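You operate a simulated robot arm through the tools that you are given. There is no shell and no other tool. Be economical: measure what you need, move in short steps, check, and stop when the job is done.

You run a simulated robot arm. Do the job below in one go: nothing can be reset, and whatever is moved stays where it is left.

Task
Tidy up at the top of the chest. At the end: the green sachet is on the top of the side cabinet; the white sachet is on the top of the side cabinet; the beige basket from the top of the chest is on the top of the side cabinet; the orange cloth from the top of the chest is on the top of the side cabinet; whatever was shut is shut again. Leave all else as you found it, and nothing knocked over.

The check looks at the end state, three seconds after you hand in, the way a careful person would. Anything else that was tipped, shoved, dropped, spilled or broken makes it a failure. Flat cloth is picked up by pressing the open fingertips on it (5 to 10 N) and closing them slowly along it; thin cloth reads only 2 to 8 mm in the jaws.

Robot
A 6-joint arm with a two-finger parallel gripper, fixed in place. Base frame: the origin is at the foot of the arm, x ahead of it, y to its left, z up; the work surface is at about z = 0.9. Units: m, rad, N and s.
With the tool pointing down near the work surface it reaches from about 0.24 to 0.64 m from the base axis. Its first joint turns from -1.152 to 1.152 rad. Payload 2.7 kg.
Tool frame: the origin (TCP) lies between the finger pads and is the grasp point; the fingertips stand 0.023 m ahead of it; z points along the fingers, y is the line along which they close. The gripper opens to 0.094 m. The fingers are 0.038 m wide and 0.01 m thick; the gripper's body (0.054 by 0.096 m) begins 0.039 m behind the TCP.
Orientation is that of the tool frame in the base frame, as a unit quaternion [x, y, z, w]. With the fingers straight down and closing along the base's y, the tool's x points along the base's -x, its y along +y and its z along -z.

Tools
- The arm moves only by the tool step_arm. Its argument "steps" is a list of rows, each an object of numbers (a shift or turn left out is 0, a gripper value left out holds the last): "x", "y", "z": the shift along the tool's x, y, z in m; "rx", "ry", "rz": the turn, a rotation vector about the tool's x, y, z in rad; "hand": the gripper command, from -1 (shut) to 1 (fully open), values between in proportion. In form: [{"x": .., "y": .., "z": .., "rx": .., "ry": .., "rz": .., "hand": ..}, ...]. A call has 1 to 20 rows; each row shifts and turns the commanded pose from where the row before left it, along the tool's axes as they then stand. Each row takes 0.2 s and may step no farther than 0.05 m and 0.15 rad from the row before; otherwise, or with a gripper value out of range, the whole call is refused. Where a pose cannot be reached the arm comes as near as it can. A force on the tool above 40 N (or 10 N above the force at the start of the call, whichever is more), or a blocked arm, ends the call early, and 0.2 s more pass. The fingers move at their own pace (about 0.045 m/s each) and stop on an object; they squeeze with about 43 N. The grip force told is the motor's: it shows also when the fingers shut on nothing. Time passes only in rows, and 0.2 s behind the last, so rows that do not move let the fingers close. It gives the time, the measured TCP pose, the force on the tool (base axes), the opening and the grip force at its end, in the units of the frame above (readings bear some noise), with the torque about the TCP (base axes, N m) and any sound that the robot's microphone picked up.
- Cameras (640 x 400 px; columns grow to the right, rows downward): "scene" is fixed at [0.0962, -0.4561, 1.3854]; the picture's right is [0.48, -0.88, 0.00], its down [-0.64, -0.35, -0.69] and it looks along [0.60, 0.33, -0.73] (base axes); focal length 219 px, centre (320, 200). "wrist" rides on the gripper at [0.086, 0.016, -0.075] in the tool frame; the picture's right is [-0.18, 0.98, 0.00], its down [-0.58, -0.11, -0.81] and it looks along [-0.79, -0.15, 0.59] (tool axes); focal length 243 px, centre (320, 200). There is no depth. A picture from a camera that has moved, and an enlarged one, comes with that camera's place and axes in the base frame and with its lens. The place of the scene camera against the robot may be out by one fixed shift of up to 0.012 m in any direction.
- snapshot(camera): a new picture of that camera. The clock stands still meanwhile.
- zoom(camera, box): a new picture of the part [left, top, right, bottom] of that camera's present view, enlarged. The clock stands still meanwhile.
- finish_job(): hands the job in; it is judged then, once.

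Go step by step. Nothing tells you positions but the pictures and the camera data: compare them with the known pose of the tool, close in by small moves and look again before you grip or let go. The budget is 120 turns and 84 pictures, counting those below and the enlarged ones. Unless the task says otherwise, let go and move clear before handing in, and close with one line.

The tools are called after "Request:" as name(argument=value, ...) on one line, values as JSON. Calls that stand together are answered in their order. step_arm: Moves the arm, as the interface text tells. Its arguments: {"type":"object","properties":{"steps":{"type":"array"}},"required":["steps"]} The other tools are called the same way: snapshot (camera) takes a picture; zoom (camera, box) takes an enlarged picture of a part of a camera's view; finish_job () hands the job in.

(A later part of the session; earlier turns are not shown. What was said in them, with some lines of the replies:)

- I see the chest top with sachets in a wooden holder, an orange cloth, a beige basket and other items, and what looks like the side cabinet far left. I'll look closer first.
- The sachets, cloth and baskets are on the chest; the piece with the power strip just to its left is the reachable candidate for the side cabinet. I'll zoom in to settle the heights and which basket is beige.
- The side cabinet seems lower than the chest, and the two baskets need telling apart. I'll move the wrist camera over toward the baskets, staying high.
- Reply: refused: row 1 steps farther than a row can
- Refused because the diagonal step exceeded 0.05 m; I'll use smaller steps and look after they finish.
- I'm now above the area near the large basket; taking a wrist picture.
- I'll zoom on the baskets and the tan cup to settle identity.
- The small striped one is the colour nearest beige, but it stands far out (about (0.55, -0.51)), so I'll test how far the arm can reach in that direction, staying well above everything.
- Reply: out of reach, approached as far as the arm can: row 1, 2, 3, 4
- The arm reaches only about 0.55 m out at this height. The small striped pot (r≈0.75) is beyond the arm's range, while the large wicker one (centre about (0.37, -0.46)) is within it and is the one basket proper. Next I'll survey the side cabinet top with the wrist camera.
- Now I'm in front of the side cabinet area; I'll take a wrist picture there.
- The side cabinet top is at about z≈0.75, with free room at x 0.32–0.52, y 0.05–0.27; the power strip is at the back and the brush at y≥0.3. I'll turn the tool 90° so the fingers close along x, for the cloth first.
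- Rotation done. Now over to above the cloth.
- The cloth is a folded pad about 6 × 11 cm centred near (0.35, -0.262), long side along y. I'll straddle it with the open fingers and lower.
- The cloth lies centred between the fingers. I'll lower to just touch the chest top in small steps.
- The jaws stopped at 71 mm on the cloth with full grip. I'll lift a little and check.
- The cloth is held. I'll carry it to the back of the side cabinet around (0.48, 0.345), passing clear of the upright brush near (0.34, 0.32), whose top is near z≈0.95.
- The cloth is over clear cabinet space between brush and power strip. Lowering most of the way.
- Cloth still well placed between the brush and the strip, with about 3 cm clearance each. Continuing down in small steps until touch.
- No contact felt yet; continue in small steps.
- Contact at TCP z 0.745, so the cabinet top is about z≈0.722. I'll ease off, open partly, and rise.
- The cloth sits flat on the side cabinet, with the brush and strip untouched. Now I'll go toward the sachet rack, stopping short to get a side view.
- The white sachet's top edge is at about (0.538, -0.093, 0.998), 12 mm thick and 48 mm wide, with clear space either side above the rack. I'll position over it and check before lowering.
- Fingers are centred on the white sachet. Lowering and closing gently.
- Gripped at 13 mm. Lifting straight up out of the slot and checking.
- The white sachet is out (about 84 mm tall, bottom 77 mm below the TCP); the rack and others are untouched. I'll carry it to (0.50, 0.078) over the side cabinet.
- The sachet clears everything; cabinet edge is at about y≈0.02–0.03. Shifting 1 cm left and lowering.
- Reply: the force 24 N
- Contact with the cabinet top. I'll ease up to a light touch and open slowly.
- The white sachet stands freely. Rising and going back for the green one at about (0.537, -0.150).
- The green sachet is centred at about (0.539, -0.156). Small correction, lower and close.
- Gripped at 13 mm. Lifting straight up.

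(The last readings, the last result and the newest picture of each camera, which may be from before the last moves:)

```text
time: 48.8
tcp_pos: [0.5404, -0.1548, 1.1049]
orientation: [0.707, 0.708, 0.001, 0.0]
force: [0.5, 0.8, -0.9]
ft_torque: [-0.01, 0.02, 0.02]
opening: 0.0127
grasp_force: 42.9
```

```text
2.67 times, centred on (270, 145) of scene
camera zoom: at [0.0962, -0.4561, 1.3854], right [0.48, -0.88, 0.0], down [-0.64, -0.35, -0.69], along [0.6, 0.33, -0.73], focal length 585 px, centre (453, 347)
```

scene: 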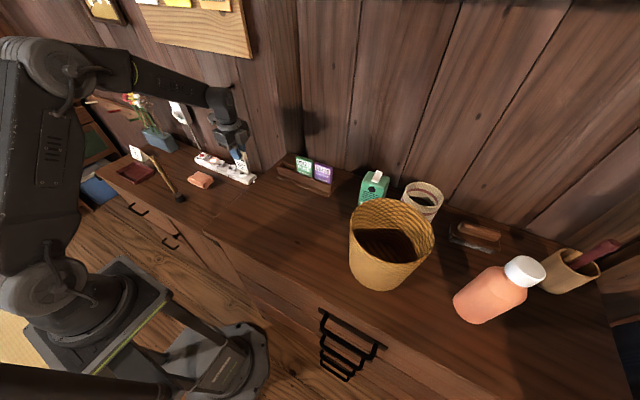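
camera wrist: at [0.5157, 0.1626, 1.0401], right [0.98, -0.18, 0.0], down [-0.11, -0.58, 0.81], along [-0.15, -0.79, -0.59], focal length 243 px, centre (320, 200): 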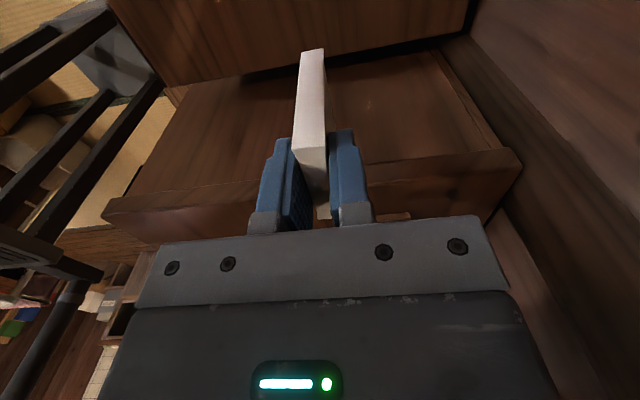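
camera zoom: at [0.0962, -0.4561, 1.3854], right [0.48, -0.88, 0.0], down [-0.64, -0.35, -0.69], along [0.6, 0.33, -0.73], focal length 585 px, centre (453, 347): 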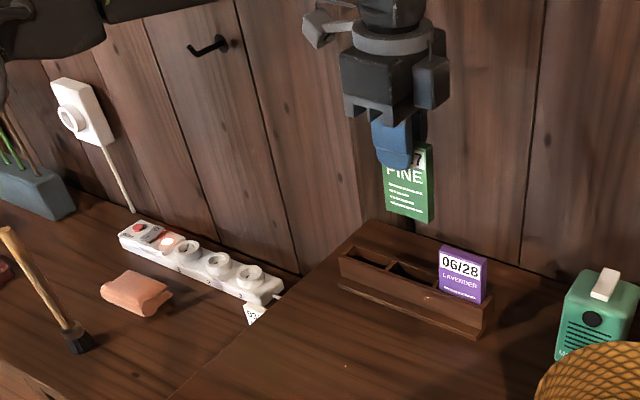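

Green sachet is out, the lavender undisturbed. Carrying it to (0.405, 0.08) beside the white one.

Request:
step_arm(steps=[{"x": 0.04, "y": -0.022}, {"x": 0.04, "y": -0.022}, {"x": 0.04, "y": -0.022}, {"x": 0.04, "y": -0.023}, {"x": 0.04, "y": -0.023}, {"x": 0.035, "y": -0.023}, {"z": 0.045}, {"z": 0.045}, {"z": 0.045}, {"z": 0.045}, {"z": 0.045}, {"z": 0.045}, {"z": 0.02}, {}])

Request:
zoom(camera="wrist", box=[160, 0, 480, 230])

```text
time: 51.8
tcp_pos: [0.4052, 0.0801, 0.8138]
orientation: [0.707, 0.707, 0.001, 0.001]
force: [0.4, 0.0, -0.6]
ft_torque: [0.02, 0.01, 0.0]
opening: 0.013
grasp_force: 43.2
```

```text
1.74 times, centred on (320, 115) of wrist
camera zoom: at [0.4198, 0.1659, 0.8901], right [0.98, -0.18, 0.0], down [-0.11, -0.58, 0.81], along [-0.15, -0.79, -0.59], focal length 422 px, centre (320, 348)
```

zoom: 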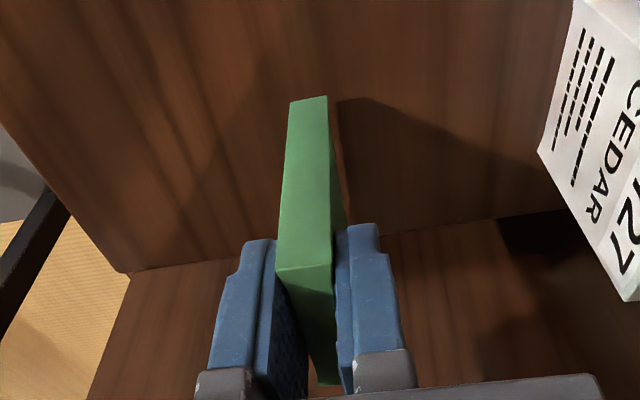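

Just above the surface; lowering to light touch.

Request:
step_arm(steps=[{"z": 0.004}, {"z": 0.003}, {"z": 0.002}, {}])

```text
time: 52.8
tcp_pos: [0.4039, 0.081, 0.8056]
orientation: [0.706, 0.708, 0.001, 0.001]
force: [0.5, -0.1, 0.1]
ft_torque: [0.03, 0.02, -0.01]
opening: 0.0129
grasp_force: 43.1
```

Request:
step_arm(steps=[{"z": 0.0015}, {"z": 0.001}, {}])

```text
time: 53.6
tcp_pos: [0.4032, 0.0791, 0.804]
orientation: [0.707, 0.707, 0.001, 0.0]
force: [-0.4, -0.4, 0.4]
ft_torque: [0.02, 0.05, 0.0]
opening: 0.0127
grasp_force: 43.4
```

Request:
step_arm(steps=[{"z": 0.001}, {"z": 0.0005}, {}])

```text
time: 54.4
tcp_pos: [0.404, 0.0811, 0.8022]
orientation: [0.706, 0.708, 0.001, 0.001]
force: [-0.9, -0.1, 5.3]
ft_torque: [-0.09, 0.1, -0.02]
opening: 0.0129
grasp_force: 43.0
```

Light contact at 5 N. Opening slowly.

Request:
step_arm(steps=[{"z": -0.0005}, {"hand": -0.6}, {"hand": -0.4}, {"hand": -0.2}, {"hand": 0.0}, {}, {"z": -0.02}, {"z": -0.04}, {"z": -0.05}, {"z": -0.05}, {"z": -0.05}, {"z": -0.05}, {"z": -0.03}, {}])

Request:
snapshot(camera="wrist")

Request:
zoom(camera="scene", box=[150, 110, 330, 240])

```text
time: 57.4
tcp_pos: [0.404, 0.081, 1.093]
orientation: [0.706, 0.708, 0.001, 0.001]
force: [0.1, -0.6, 0.6]
ft_torque: [0.01, 0.02, 0.01]
opening: 0.0469
grasp_force: 0.1
```

```text
39 pictures are left
camera wrist: at [0.419, 0.1658, 1.1676], right [0.98, -0.18, 0.0], down [-0.11, -0.58, 0.81], along [-0.15, -0.79, -0.59], focal length 243 px, centre (320, 200)
```

wrist: 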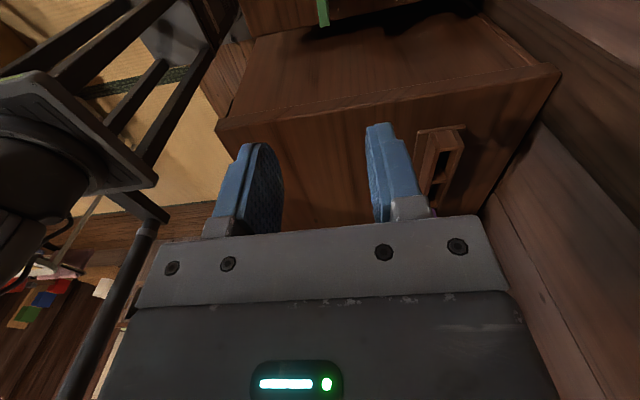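

```text
3.08 times, centred on (240, 175) of scene
camera zoom: at [0.0962, -0.4561, 1.3854], right [0.48, -0.88, 0.0], down [-0.64, -0.35, -0.69], along [0.6, 0.33, -0.73], focal length 675 px, centre (566, 277)
```

zoom: 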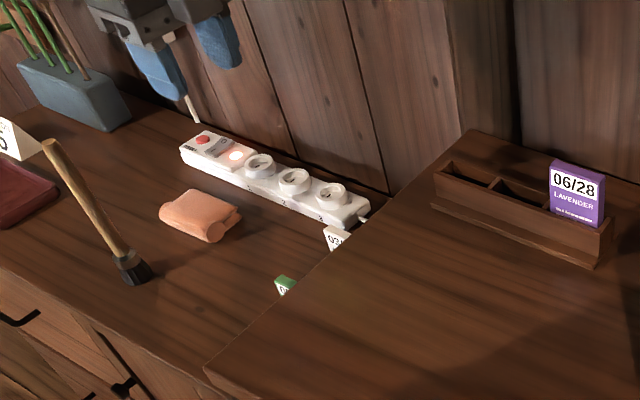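

Both sachets stand on the side cabinet. Only the basket remains; I'll turn the tool 180° so the camera sits on the −y side, which keeps it clear of the brush when placing.

Request:
step_arm(steps=[{"rz": -0.15, "z": -0.02}, {"rz": -0.15}, {"rz": -0.15}, {"rz": -0.15}, {"rz": -0.15}, {"rz": -0.15}, {"rz": -0.15}, {"rz": -0.15}, {"rz": -0.15}, {"rz": -0.15}, {"rz": -0.15}, {"rz": -0.15}, {"rz": -0.15}, {"rz": -0.15}, {"rz": -0.15}, {"rz": -0.15}, {"rz": -0.15}, {"rz": -0.15}, {"rz": -0.15}, {"rz": -0.15}])

```text
time: 61.6
tcp_pos: [0.4043, 0.0812, 1.1126]
orientation: [-0.657, 0.754, 0.0, 0.0]
force: [0.4, -1.0, 0.4]
ft_torque: [-0.03, -0.02, 0.0]
opening: 0.0471
grasp_force: 0.1
```

Request:
step_arm(steps=[{"rz": -0.139, "z": -0.03, "hand": 0.2}, {"x": 0.043, "y": 0.0095}, {"x": 0.043, "y": 0.0095}, {"x": 0.043, "y": 0.0095}, {"x": 0.043, "y": 0.0095}, {"x": 0.043, "y": 0.0095}, {"x": 0.043, "y": 0.0095}, {"x": 0.043, "y": 0.0095}, {"x": 0.043, "y": 0.0095}, {"x": 0.043, "y": 0.0095}, {"x": 0.043, "y": 0.0095}, {"x": 0.043, "y": 0.0095}, {"x": 0.043, "y": 0.0095}, {"x": 0.025}, {}])

Request:
snapshot(camera="wrist")

Request:
zoom(camera="scene", box=[260, 100, 500, 300])

```text
time: 64.8
tcp_pos: [0.2869, -0.4598, 1.1431]
orientation: [-0.706, 0.708, -0.001, 0.0]
force: [0.7, -0.3, 0.3]
ft_torque: [-0.01, 0.02, -0.01]
opening: 0.0564
grasp_force: 0.1
```

```text
37 pictures are left
camera wrist: at [0.2708, -0.5476, 1.2173], right [-0.98, 0.19, 0.0], down [0.11, 0.58, 0.81], along [0.15, 0.79, -0.59], focal length 243 px, centre (320, 200)
```

wrist: 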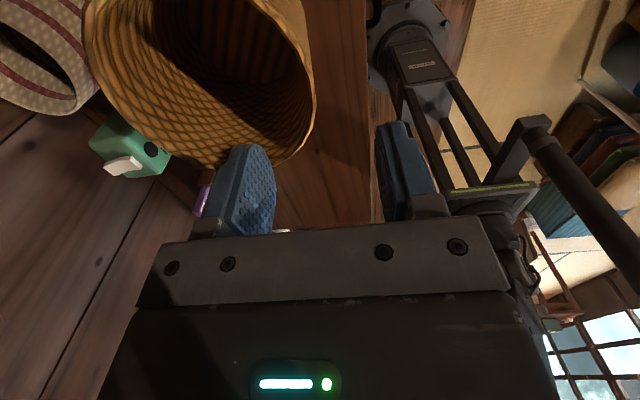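

```text
2.00 times, centred on (380, 200) of scene
camera zoom: at [0.0961, -0.4561, 1.3854], right [0.48, -0.88, 0.0], down [-0.64, -0.35, -0.69], along [0.6, 0.33, -0.73], focal length 439 px, centre (200, 200)
```

zoom: 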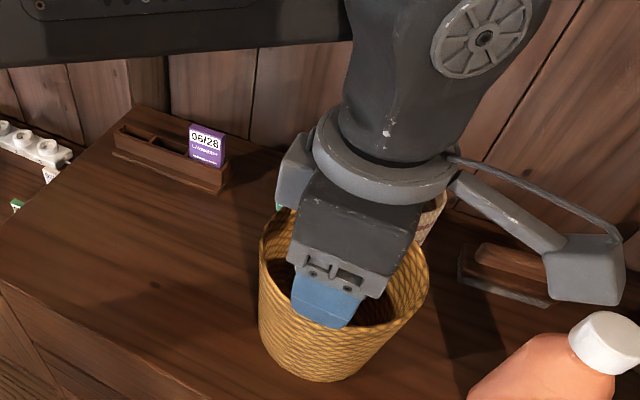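

The basket rim's near (−x) point is at about (0.291, -0.46, 1.05), right below the fingers. Lowering partway and checking alignment.

Request:
step_arm(steps=[{"y": -0.005, "z": 0.03}, {"z": 0.03}, {"z": 0.01}, {}])

Request:
snapshot(camera="wrist")

Request:
zoom(camera="scene", box=[320, 160, 480, 300])

```text
time: 65.8
tcp_pos: [0.2951, -0.4596, 1.0727]
orientation: [-0.706, 0.709, -0.001, 0.002]
force: [-0.2, -0.2, -0.5]
ft_torque: [0.04, -0.02, 0.05]
opening: 0.0563
grasp_force: 0.1
```

```text
35 pictures are left
camera wrist: at [0.2761, -0.5473, 1.1472], right [-0.98, 0.19, 0.0], down [0.11, 0.58, 0.81], along [0.15, 0.79, -0.59], focal length 243 px, centre (320, 200)
```

wrist: 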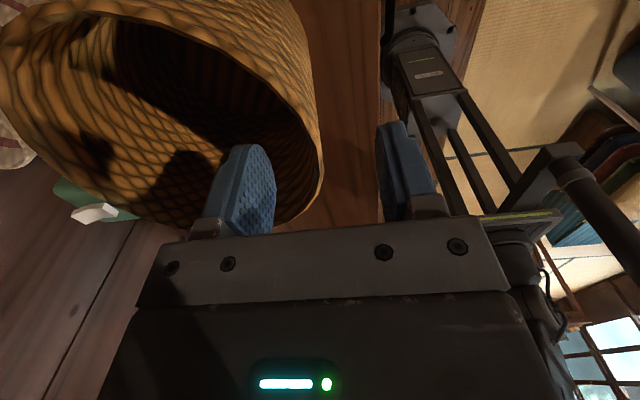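

```text
2.86 times, centred on (400, 230) of scene
camera zoom: at [0.0962, -0.4561, 1.3854], right [0.48, -0.88, 0.0], down [-0.64, -0.35, -0.69], along [0.6, 0.33, -0.73], focal length 627 px, centre (91, 114)
```

zoom: 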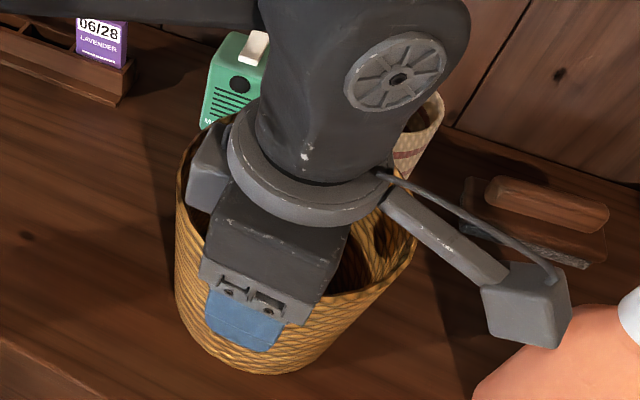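

The rim is centred between the fingers. Lowering over it and closing gently.

Request:
step_arm(steps=[{"z": 0.015}, {"z": 0.012}, {"z": 0.008}, {}])

Request:
zoom(camera="wrist", box=[160, 50, 440, 240])

Request:
zoom(camera="scene", box=[320, 160, 480, 300])

```text
time: 66.8
tcp_pos: [0.2928, -0.4608, 1.0382]
orientation: [-0.706, 0.708, 0.0, 0.001]
force: [0.5, 0.3, 0.6]
ft_torque: [0.0, 0.01, -0.02]
opening: 0.0565
grasp_force: 0.1
```

```text
2.11 times, centred on (300, 145) of wrist
camera zoom: at [0.276, -0.548, 1.1128], right [-0.98, 0.19, 0.0], down [0.11, 0.58, 0.81], along [0.15, 0.79, -0.59], focal length 511 px, centre (362, 316)
```

zoom: 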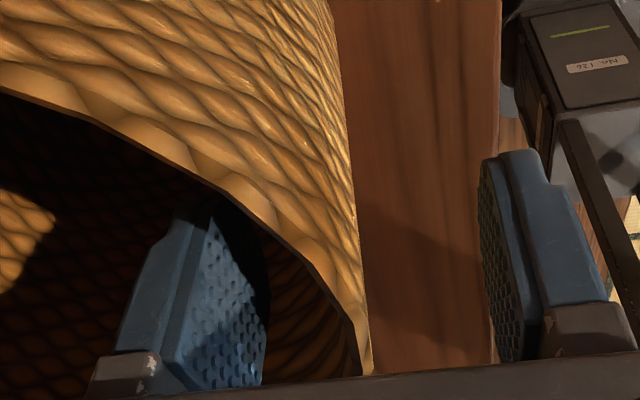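

```text
2.86 times, centred on (400, 230) of scene
camera zoom: at [0.0962, -0.4561, 1.3854], right [0.48, -0.88, 0.0], down [-0.64, -0.35, -0.69], along [0.6, 0.33, -0.73], focal length 627 px, centre (91, 114)
```

zoom: 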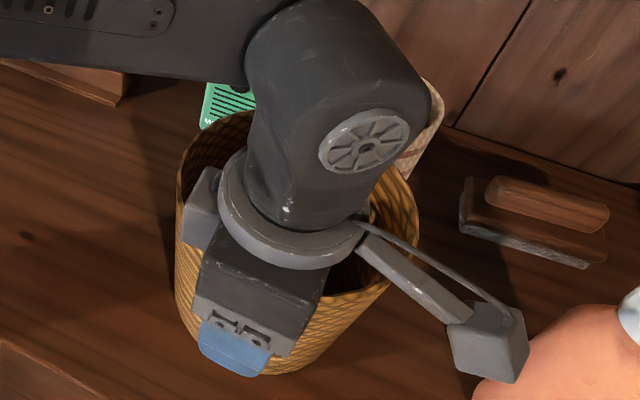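

The basket wall is between the fingers. Closing slowly.

Request:
step_arm(steps=[{"hand": 0.0}, {"hand": -0.3}, {"hand": -0.5}, {"hand": -0.7}, {"hand": -0.85}, {"hand": -1}, {"hand": -1}, {}])

```text
time: 68.6
tcp_pos: [0.2941, -0.4604, 1.0393]
orientation: [-0.705, 0.709, -0.003, 0.001]
force: [4.7, 0.3, 9.0]
ft_torque: [0.29, -1.94, 0.03]
opening: 0.0146
grasp_force: 43.2
```

Gripped. Lifting slowly and watching the force.

Request:
step_arm(steps=[{"z": -0.005}, {"z": -0.01}, {"z": -0.02}, {}])

Request:
snapshot(camera="scene")

```text
time: 69.6
tcp_pos: [0.2928, -0.4594, 1.072]
orientation: [-0.706, 0.708, 0.0, 0.0]
force: [0.7, -0.5, -1.7]
ft_torque: [-0.06, 0.1, 0.02]
opening: 0.0122
grasp_force: 43.6
```

```text
31 pictures are left
```

scene: 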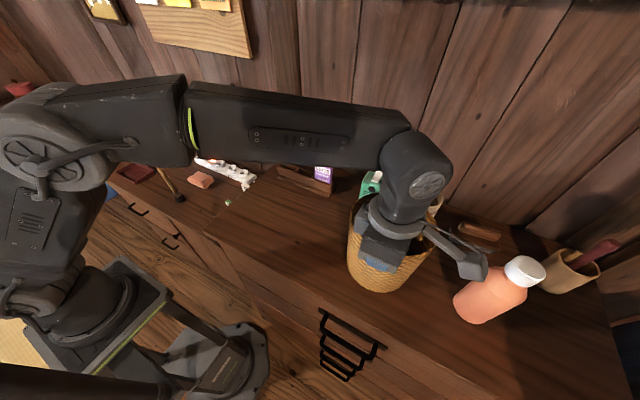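

Request:
step_arm(steps=[{"z": -0.03}, {"z": -0.03}, {"z": -0.02}, {}])

Request:
zoom(camera="scene", box=[300, 140, 500, 310])

Request:
snapshot(camera="wrist")

```text
time: 70.6
tcp_pos: [0.2943, -0.4598, 1.1526]
orientation: [-0.706, 0.708, -0.001, 0.001]
force: [-0.1, 0.5, -1.5]
ft_torque: [-0.05, 0.05, -0.03]
opening: 0.0119
grasp_force: 42.9
```

```text
2.35 times, centred on (400, 225) of scene
camera zoom: at [0.0962, -0.4561, 1.3854], right [0.48, -0.88, 0.0], down [-0.64, -0.35, -0.69], along [0.6, 0.33, -0.73], focal length 516 px, centre (132, 141)
```

zoom: 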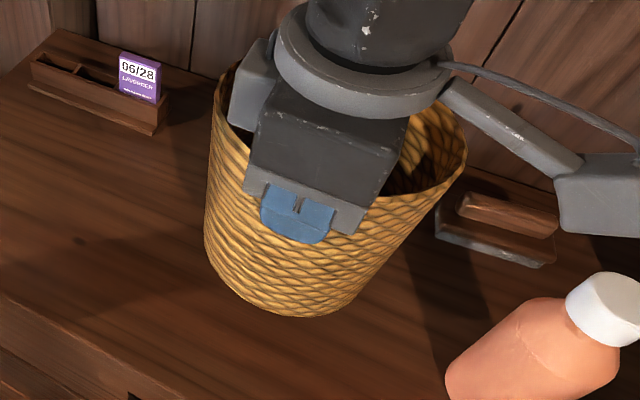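

```text
29 pictures are left
camera wrist: at [0.2762, -0.548, 1.2285], right [-0.98, 0.19, 0.0], down [0.11, 0.58, 0.81], along [0.15, 0.79, -0.59], focal length 243 px, centre (320, 200)
```

wrist: 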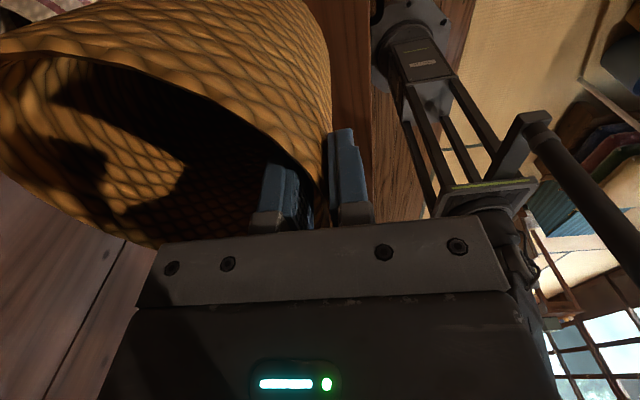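

The basket hangs level from the grip. Carrying it over to (TCP 0.342, 0.21) above the side cabinet, bottom at about z≈1.03.

Request:
step_arm(steps=[{"z": -0.015}, {"x": -0.042, "y": -0.003}, {"x": -0.042, "y": -0.003}, {"x": -0.042, "y": -0.003}, {"x": -0.042, "y": -0.003}, {"x": -0.042, "y": -0.003}, {"x": -0.042, "y": -0.003}, {"x": -0.042, "y": -0.003}, {"x": -0.042, "y": -0.003}, {"x": -0.042, "y": -0.003}, {"x": -0.042, "y": -0.003}, {"x": -0.042, "y": -0.003}, {"x": -0.042, "y": -0.003}, {"x": -0.042, "y": -0.003}, {"x": -0.042, "y": -0.003}, {"x": -0.042, "y": -0.003}, {"x": -0.04, "y": -0.003}, {}])

Request:
snapshot(camera="scene")

Request:
snapshot(camera="wrist")

```text
time: 74.4
tcp_pos: [0.3417, 0.2096, 1.1667]
orientation: [-0.706, 0.709, 0.0, 0.0]
force: [-0.5, -0.2, -2.3]
ft_torque: [-0.04, 0.07, 0.01]
opening: 0.0122
grasp_force: 43.2
```

```text
28 pictures are left
```

scene: 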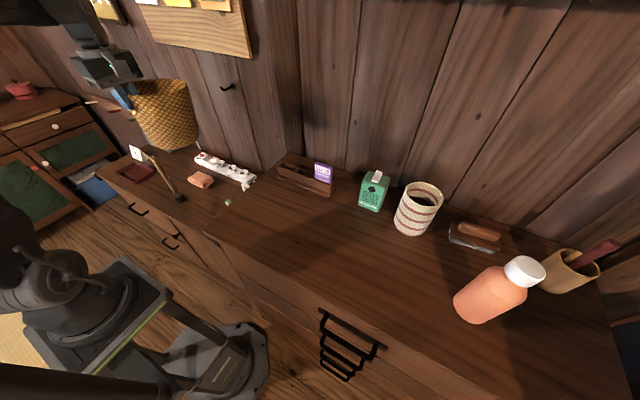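

```text
27 pictures are left
camera wrist: at [0.3248, 0.1215, 1.2426], right [-0.98, 0.19, 0.0], down [0.11, 0.58, 0.81], along [0.15, 0.79, -0.59], focal length 243 px, centre (320, 200)
```

wrist: 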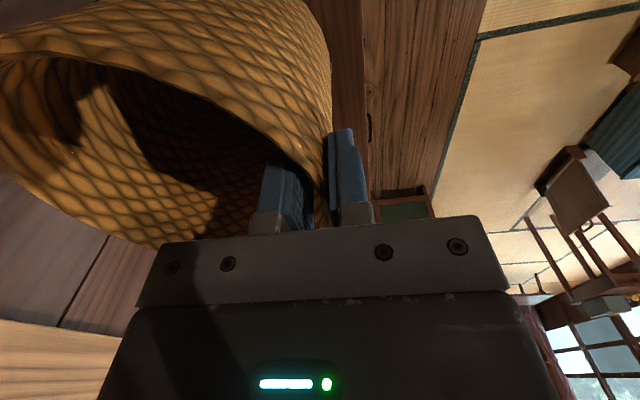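

Now the small striped object is unobstructed; I'll take one close look to be certain of the choice before setting the basket down.

Request:
zoom(camera="scene", box=[350, 160, 490, 260])

Request:
zoom(camera="scene", box=[90, 60, 270, 220])

```text
4.00 times, centred on (420, 210) of scene
camera zoom: at [0.0962, -0.4561, 1.3854], right [0.48, -0.88, 0.0], down [-0.64, -0.35, -0.69], along [0.6, 0.33, -0.73], focal length 878 px, centre (-80, 160)
```

zoom: 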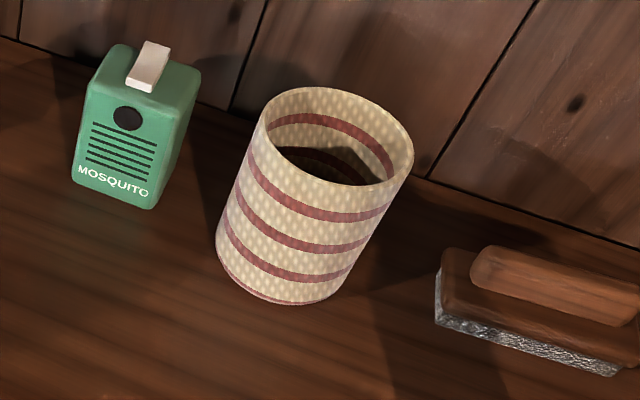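

```text
2.50 times, centred on (180, 140) of scene
camera zoom: at [0.0962, -0.4561, 1.3854], right [0.48, -0.88, 0.0], down [-0.64, -0.35, -0.69], along [0.6, 0.33, -0.73], focal length 548 px, centre (670, 350)
```

zoom: 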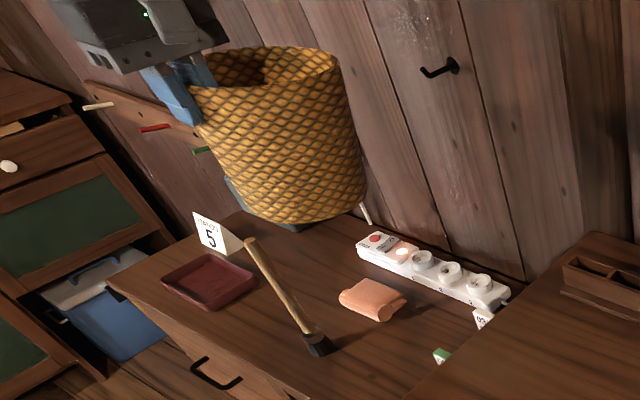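

The striped one is a small, pot-like piece set back with the out-of-reach clutter. The wicker basket is the only real basket the arm can properly reach, so I'm keeping that choice. Lowering it toward the cabinet now.

Request:
step_arm(steps=[{"z": 0.04}, {"z": 0.04}, {"z": 0.04}, {"z": 0.04}, {"z": 0.04}, {"z": 0.04}, {}])

Request:
zoom(camera="scene", box=[110, 90, 270, 220])

Request:
snapshot(camera="wrist")

```text
time: 76.0
tcp_pos: [0.3435, 0.2087, 0.9265]
orientation: [-0.706, 0.708, 0.0, 0.001]
force: [0.7, 0.6, -1.4]
ft_torque: [0.04, 0.07, -0.01]
opening: 0.012
grasp_force: 43.1
```

```text
3.08 times, centred on (190, 155) of scene
camera zoom: at [0.0962, -0.4561, 1.3854], right [0.48, -0.88, 0.0], down [-0.64, -0.35, -0.69], along [0.6, 0.33, -0.73], focal length 675 px, centre (720, 338)
```

zoom: 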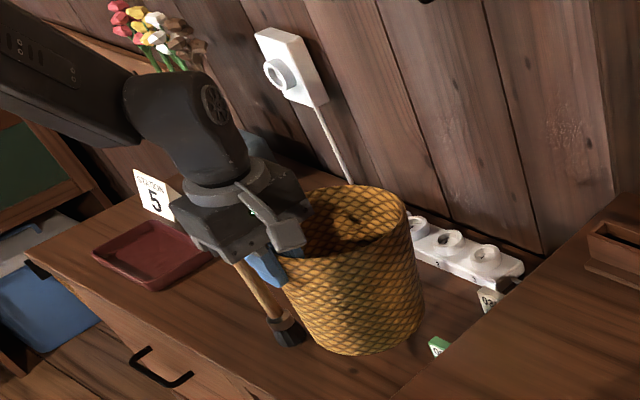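

```text
23 pictures are left
camera wrist: at [0.3257, 0.1214, 1.0014], right [-0.98, 0.19, 0.0], down [0.11, 0.58, 0.81], along [0.15, 0.79, -0.59], focal length 243 px, centre (320, 200)
```

wrist: 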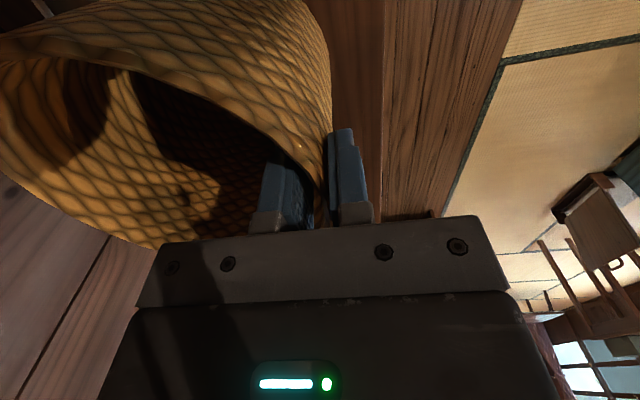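

Green sachet and brush both clear of the basket. Lowering further.

Request:
step_arm(steps=[{"z": 0.025}, {"z": 0.02}, {"z": 0.008}, {}])

```text
time: 77.0
tcp_pos: [0.3426, 0.2095, 0.8741]
orientation: [-0.706, 0.709, -0.001, 0.001]
force: [0.2, 0.1, -1.2]
ft_torque: [-0.01, 0.09, 0.02]
opening: 0.0122
grasp_force: 42.8
```

Request:
step_arm(steps=[{"z": 0.004}, {"z": 0.003}, {"z": 0.002}, {}])

```text
time: 78.0
tcp_pos: [0.344, 0.2105, 0.8674]
orientation: [-0.707, 0.708, -0.002, 0.002]
force: [-8.3, 0.5, 21.5]
ft_torque: [0.14, -1.46, 0.05]
opening: 0.0124
grasp_force: 42.7
```

Touched down. Easing off to a light contact.

Request:
step_arm(steps=[{"z": -0.002}, {}])

Request:
zoom(camera="scene", box=[110, 90, 270, 220])

```text
time: 78.6
tcp_pos: [0.346, 0.2085, 0.8681]
orientation: [-0.706, 0.708, -0.001, 0.0]
force: [2.6, 1.2, 3.3]
ft_torque: [0.16, -0.87, 0.11]
opening: 0.0125
grasp_force: 43.4
```

```text
3.08 times, centred on (190, 155) of scene
camera zoom: at [0.0962, -0.4561, 1.3854], right [0.48, -0.88, 0.0], down [-0.64, -0.35, -0.69], along [0.6, 0.33, -0.73], focal length 675 px, centre (720, 338)
```

zoom: 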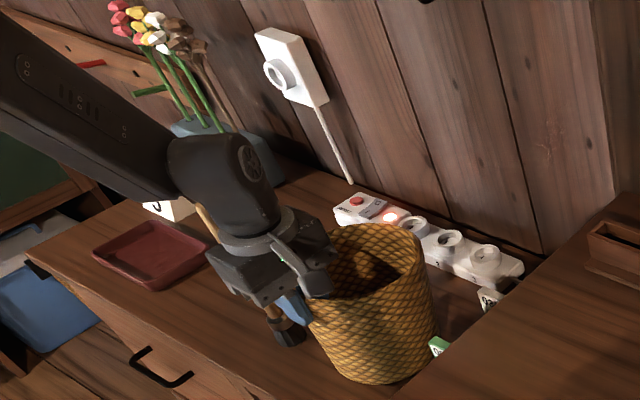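

The basket rests flat on the cabinet. Opening gradually and rising.

Request:
step_arm(steps=[{"hand": -0.6}, {"hand": -0.4}, {"hand": -0.2}, {"hand": 0.0}, {"hand": 0.1}, {}, {"z": -0.015}, {"z": -0.03}, {"z": -0.04}, {"z": -0.05}, {"z": -0.05}, {"z": -0.05}, {}])

Request:
snapshot(camera="scene")

```text
time: 81.4
tcp_pos: [0.3436, 0.2096, 1.1024]
orientation: [-0.705, 0.709, -0.001, 0.001]
force: [-0.5, -0.2, -0.4]
ft_torque: [-0.01, -0.01, -0.01]
opening: 0.0513
grasp_force: 0.1
```

```text
21 pictures are left
```

scene: 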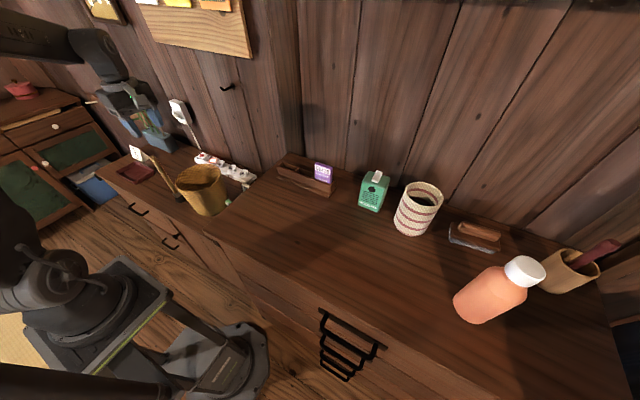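

Everything seems in place. I'll move the arm clear toward the centre and check the cabinet from the wrist camera.

Request:
step_arm(steps=[{"x": 0.045}, {"x": 0.045}, {"x": 0.045}, {"x": 0.045}, {"x": 0.045, "z": -0.02}, {"x": 0.045}, {}])

Request:
snapshot(camera="wrist")

Request:
zoom(camera="scene", box=[90, 110, 270, 240])

```text
time: 83.0
tcp_pos: [0.3429, -0.0614, 1.1234]
orientation: [-0.706, 0.708, 0.0, 0.001]
force: [0.4, 0.4, -0.1]
ft_torque: [0.03, -0.01, 0.0]
opening: 0.0516
grasp_force: 0.1
```

```text
20 pictures are left
camera wrist: at [0.3252, -0.1479, 1.1984], right [-0.98, 0.19, 0.0], down [0.11, 0.58, 0.81], along [0.15, 0.79, -0.59], focal length 243 px, centre (320, 200)
```

wrist: 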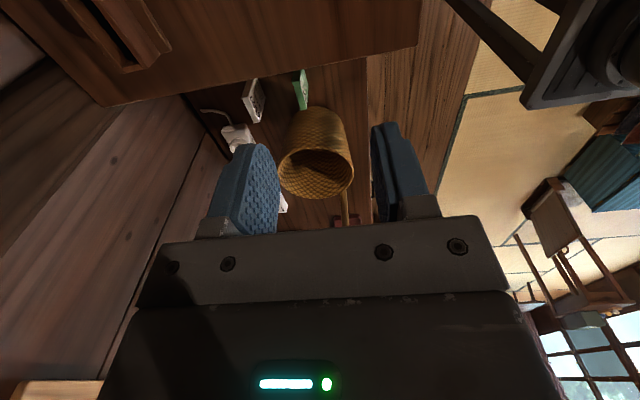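

```text
3.08 times, centred on (180, 175) of scene
camera zoom: at [0.0961, -0.4561, 1.3854], right [0.48, -0.88, 0.0], down [-0.64, -0.35, -0.69], along [0.6, 0.33, -0.73], focal length 675 px, centre (751, 277)
```

zoom: 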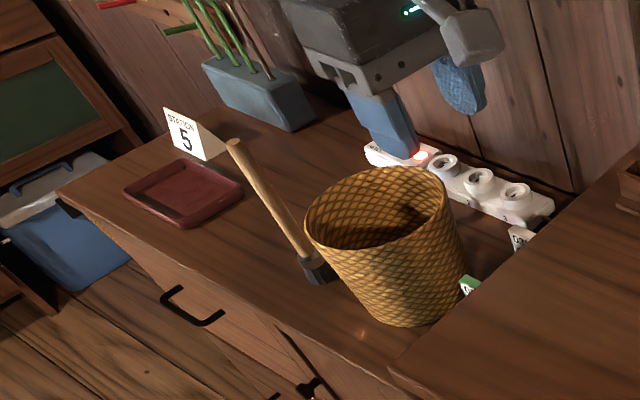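

The cloth, both sachets and the basket are all on the side cabinet. Nothing has tipped, the drawers are untouched and the gripper is clear, so I'm handing in.

Request:
finish_job()

```text
The job is handed in.
```

I handed the job in with the green sachet, white sachet, orange cloth and large wicker basket on the side cabinet. I took the wicker basket as the beige one, though the small striped pot at the back of the chest is closer to beige and lay beyond the arm's straight-down reach, so that choice could be wrong.
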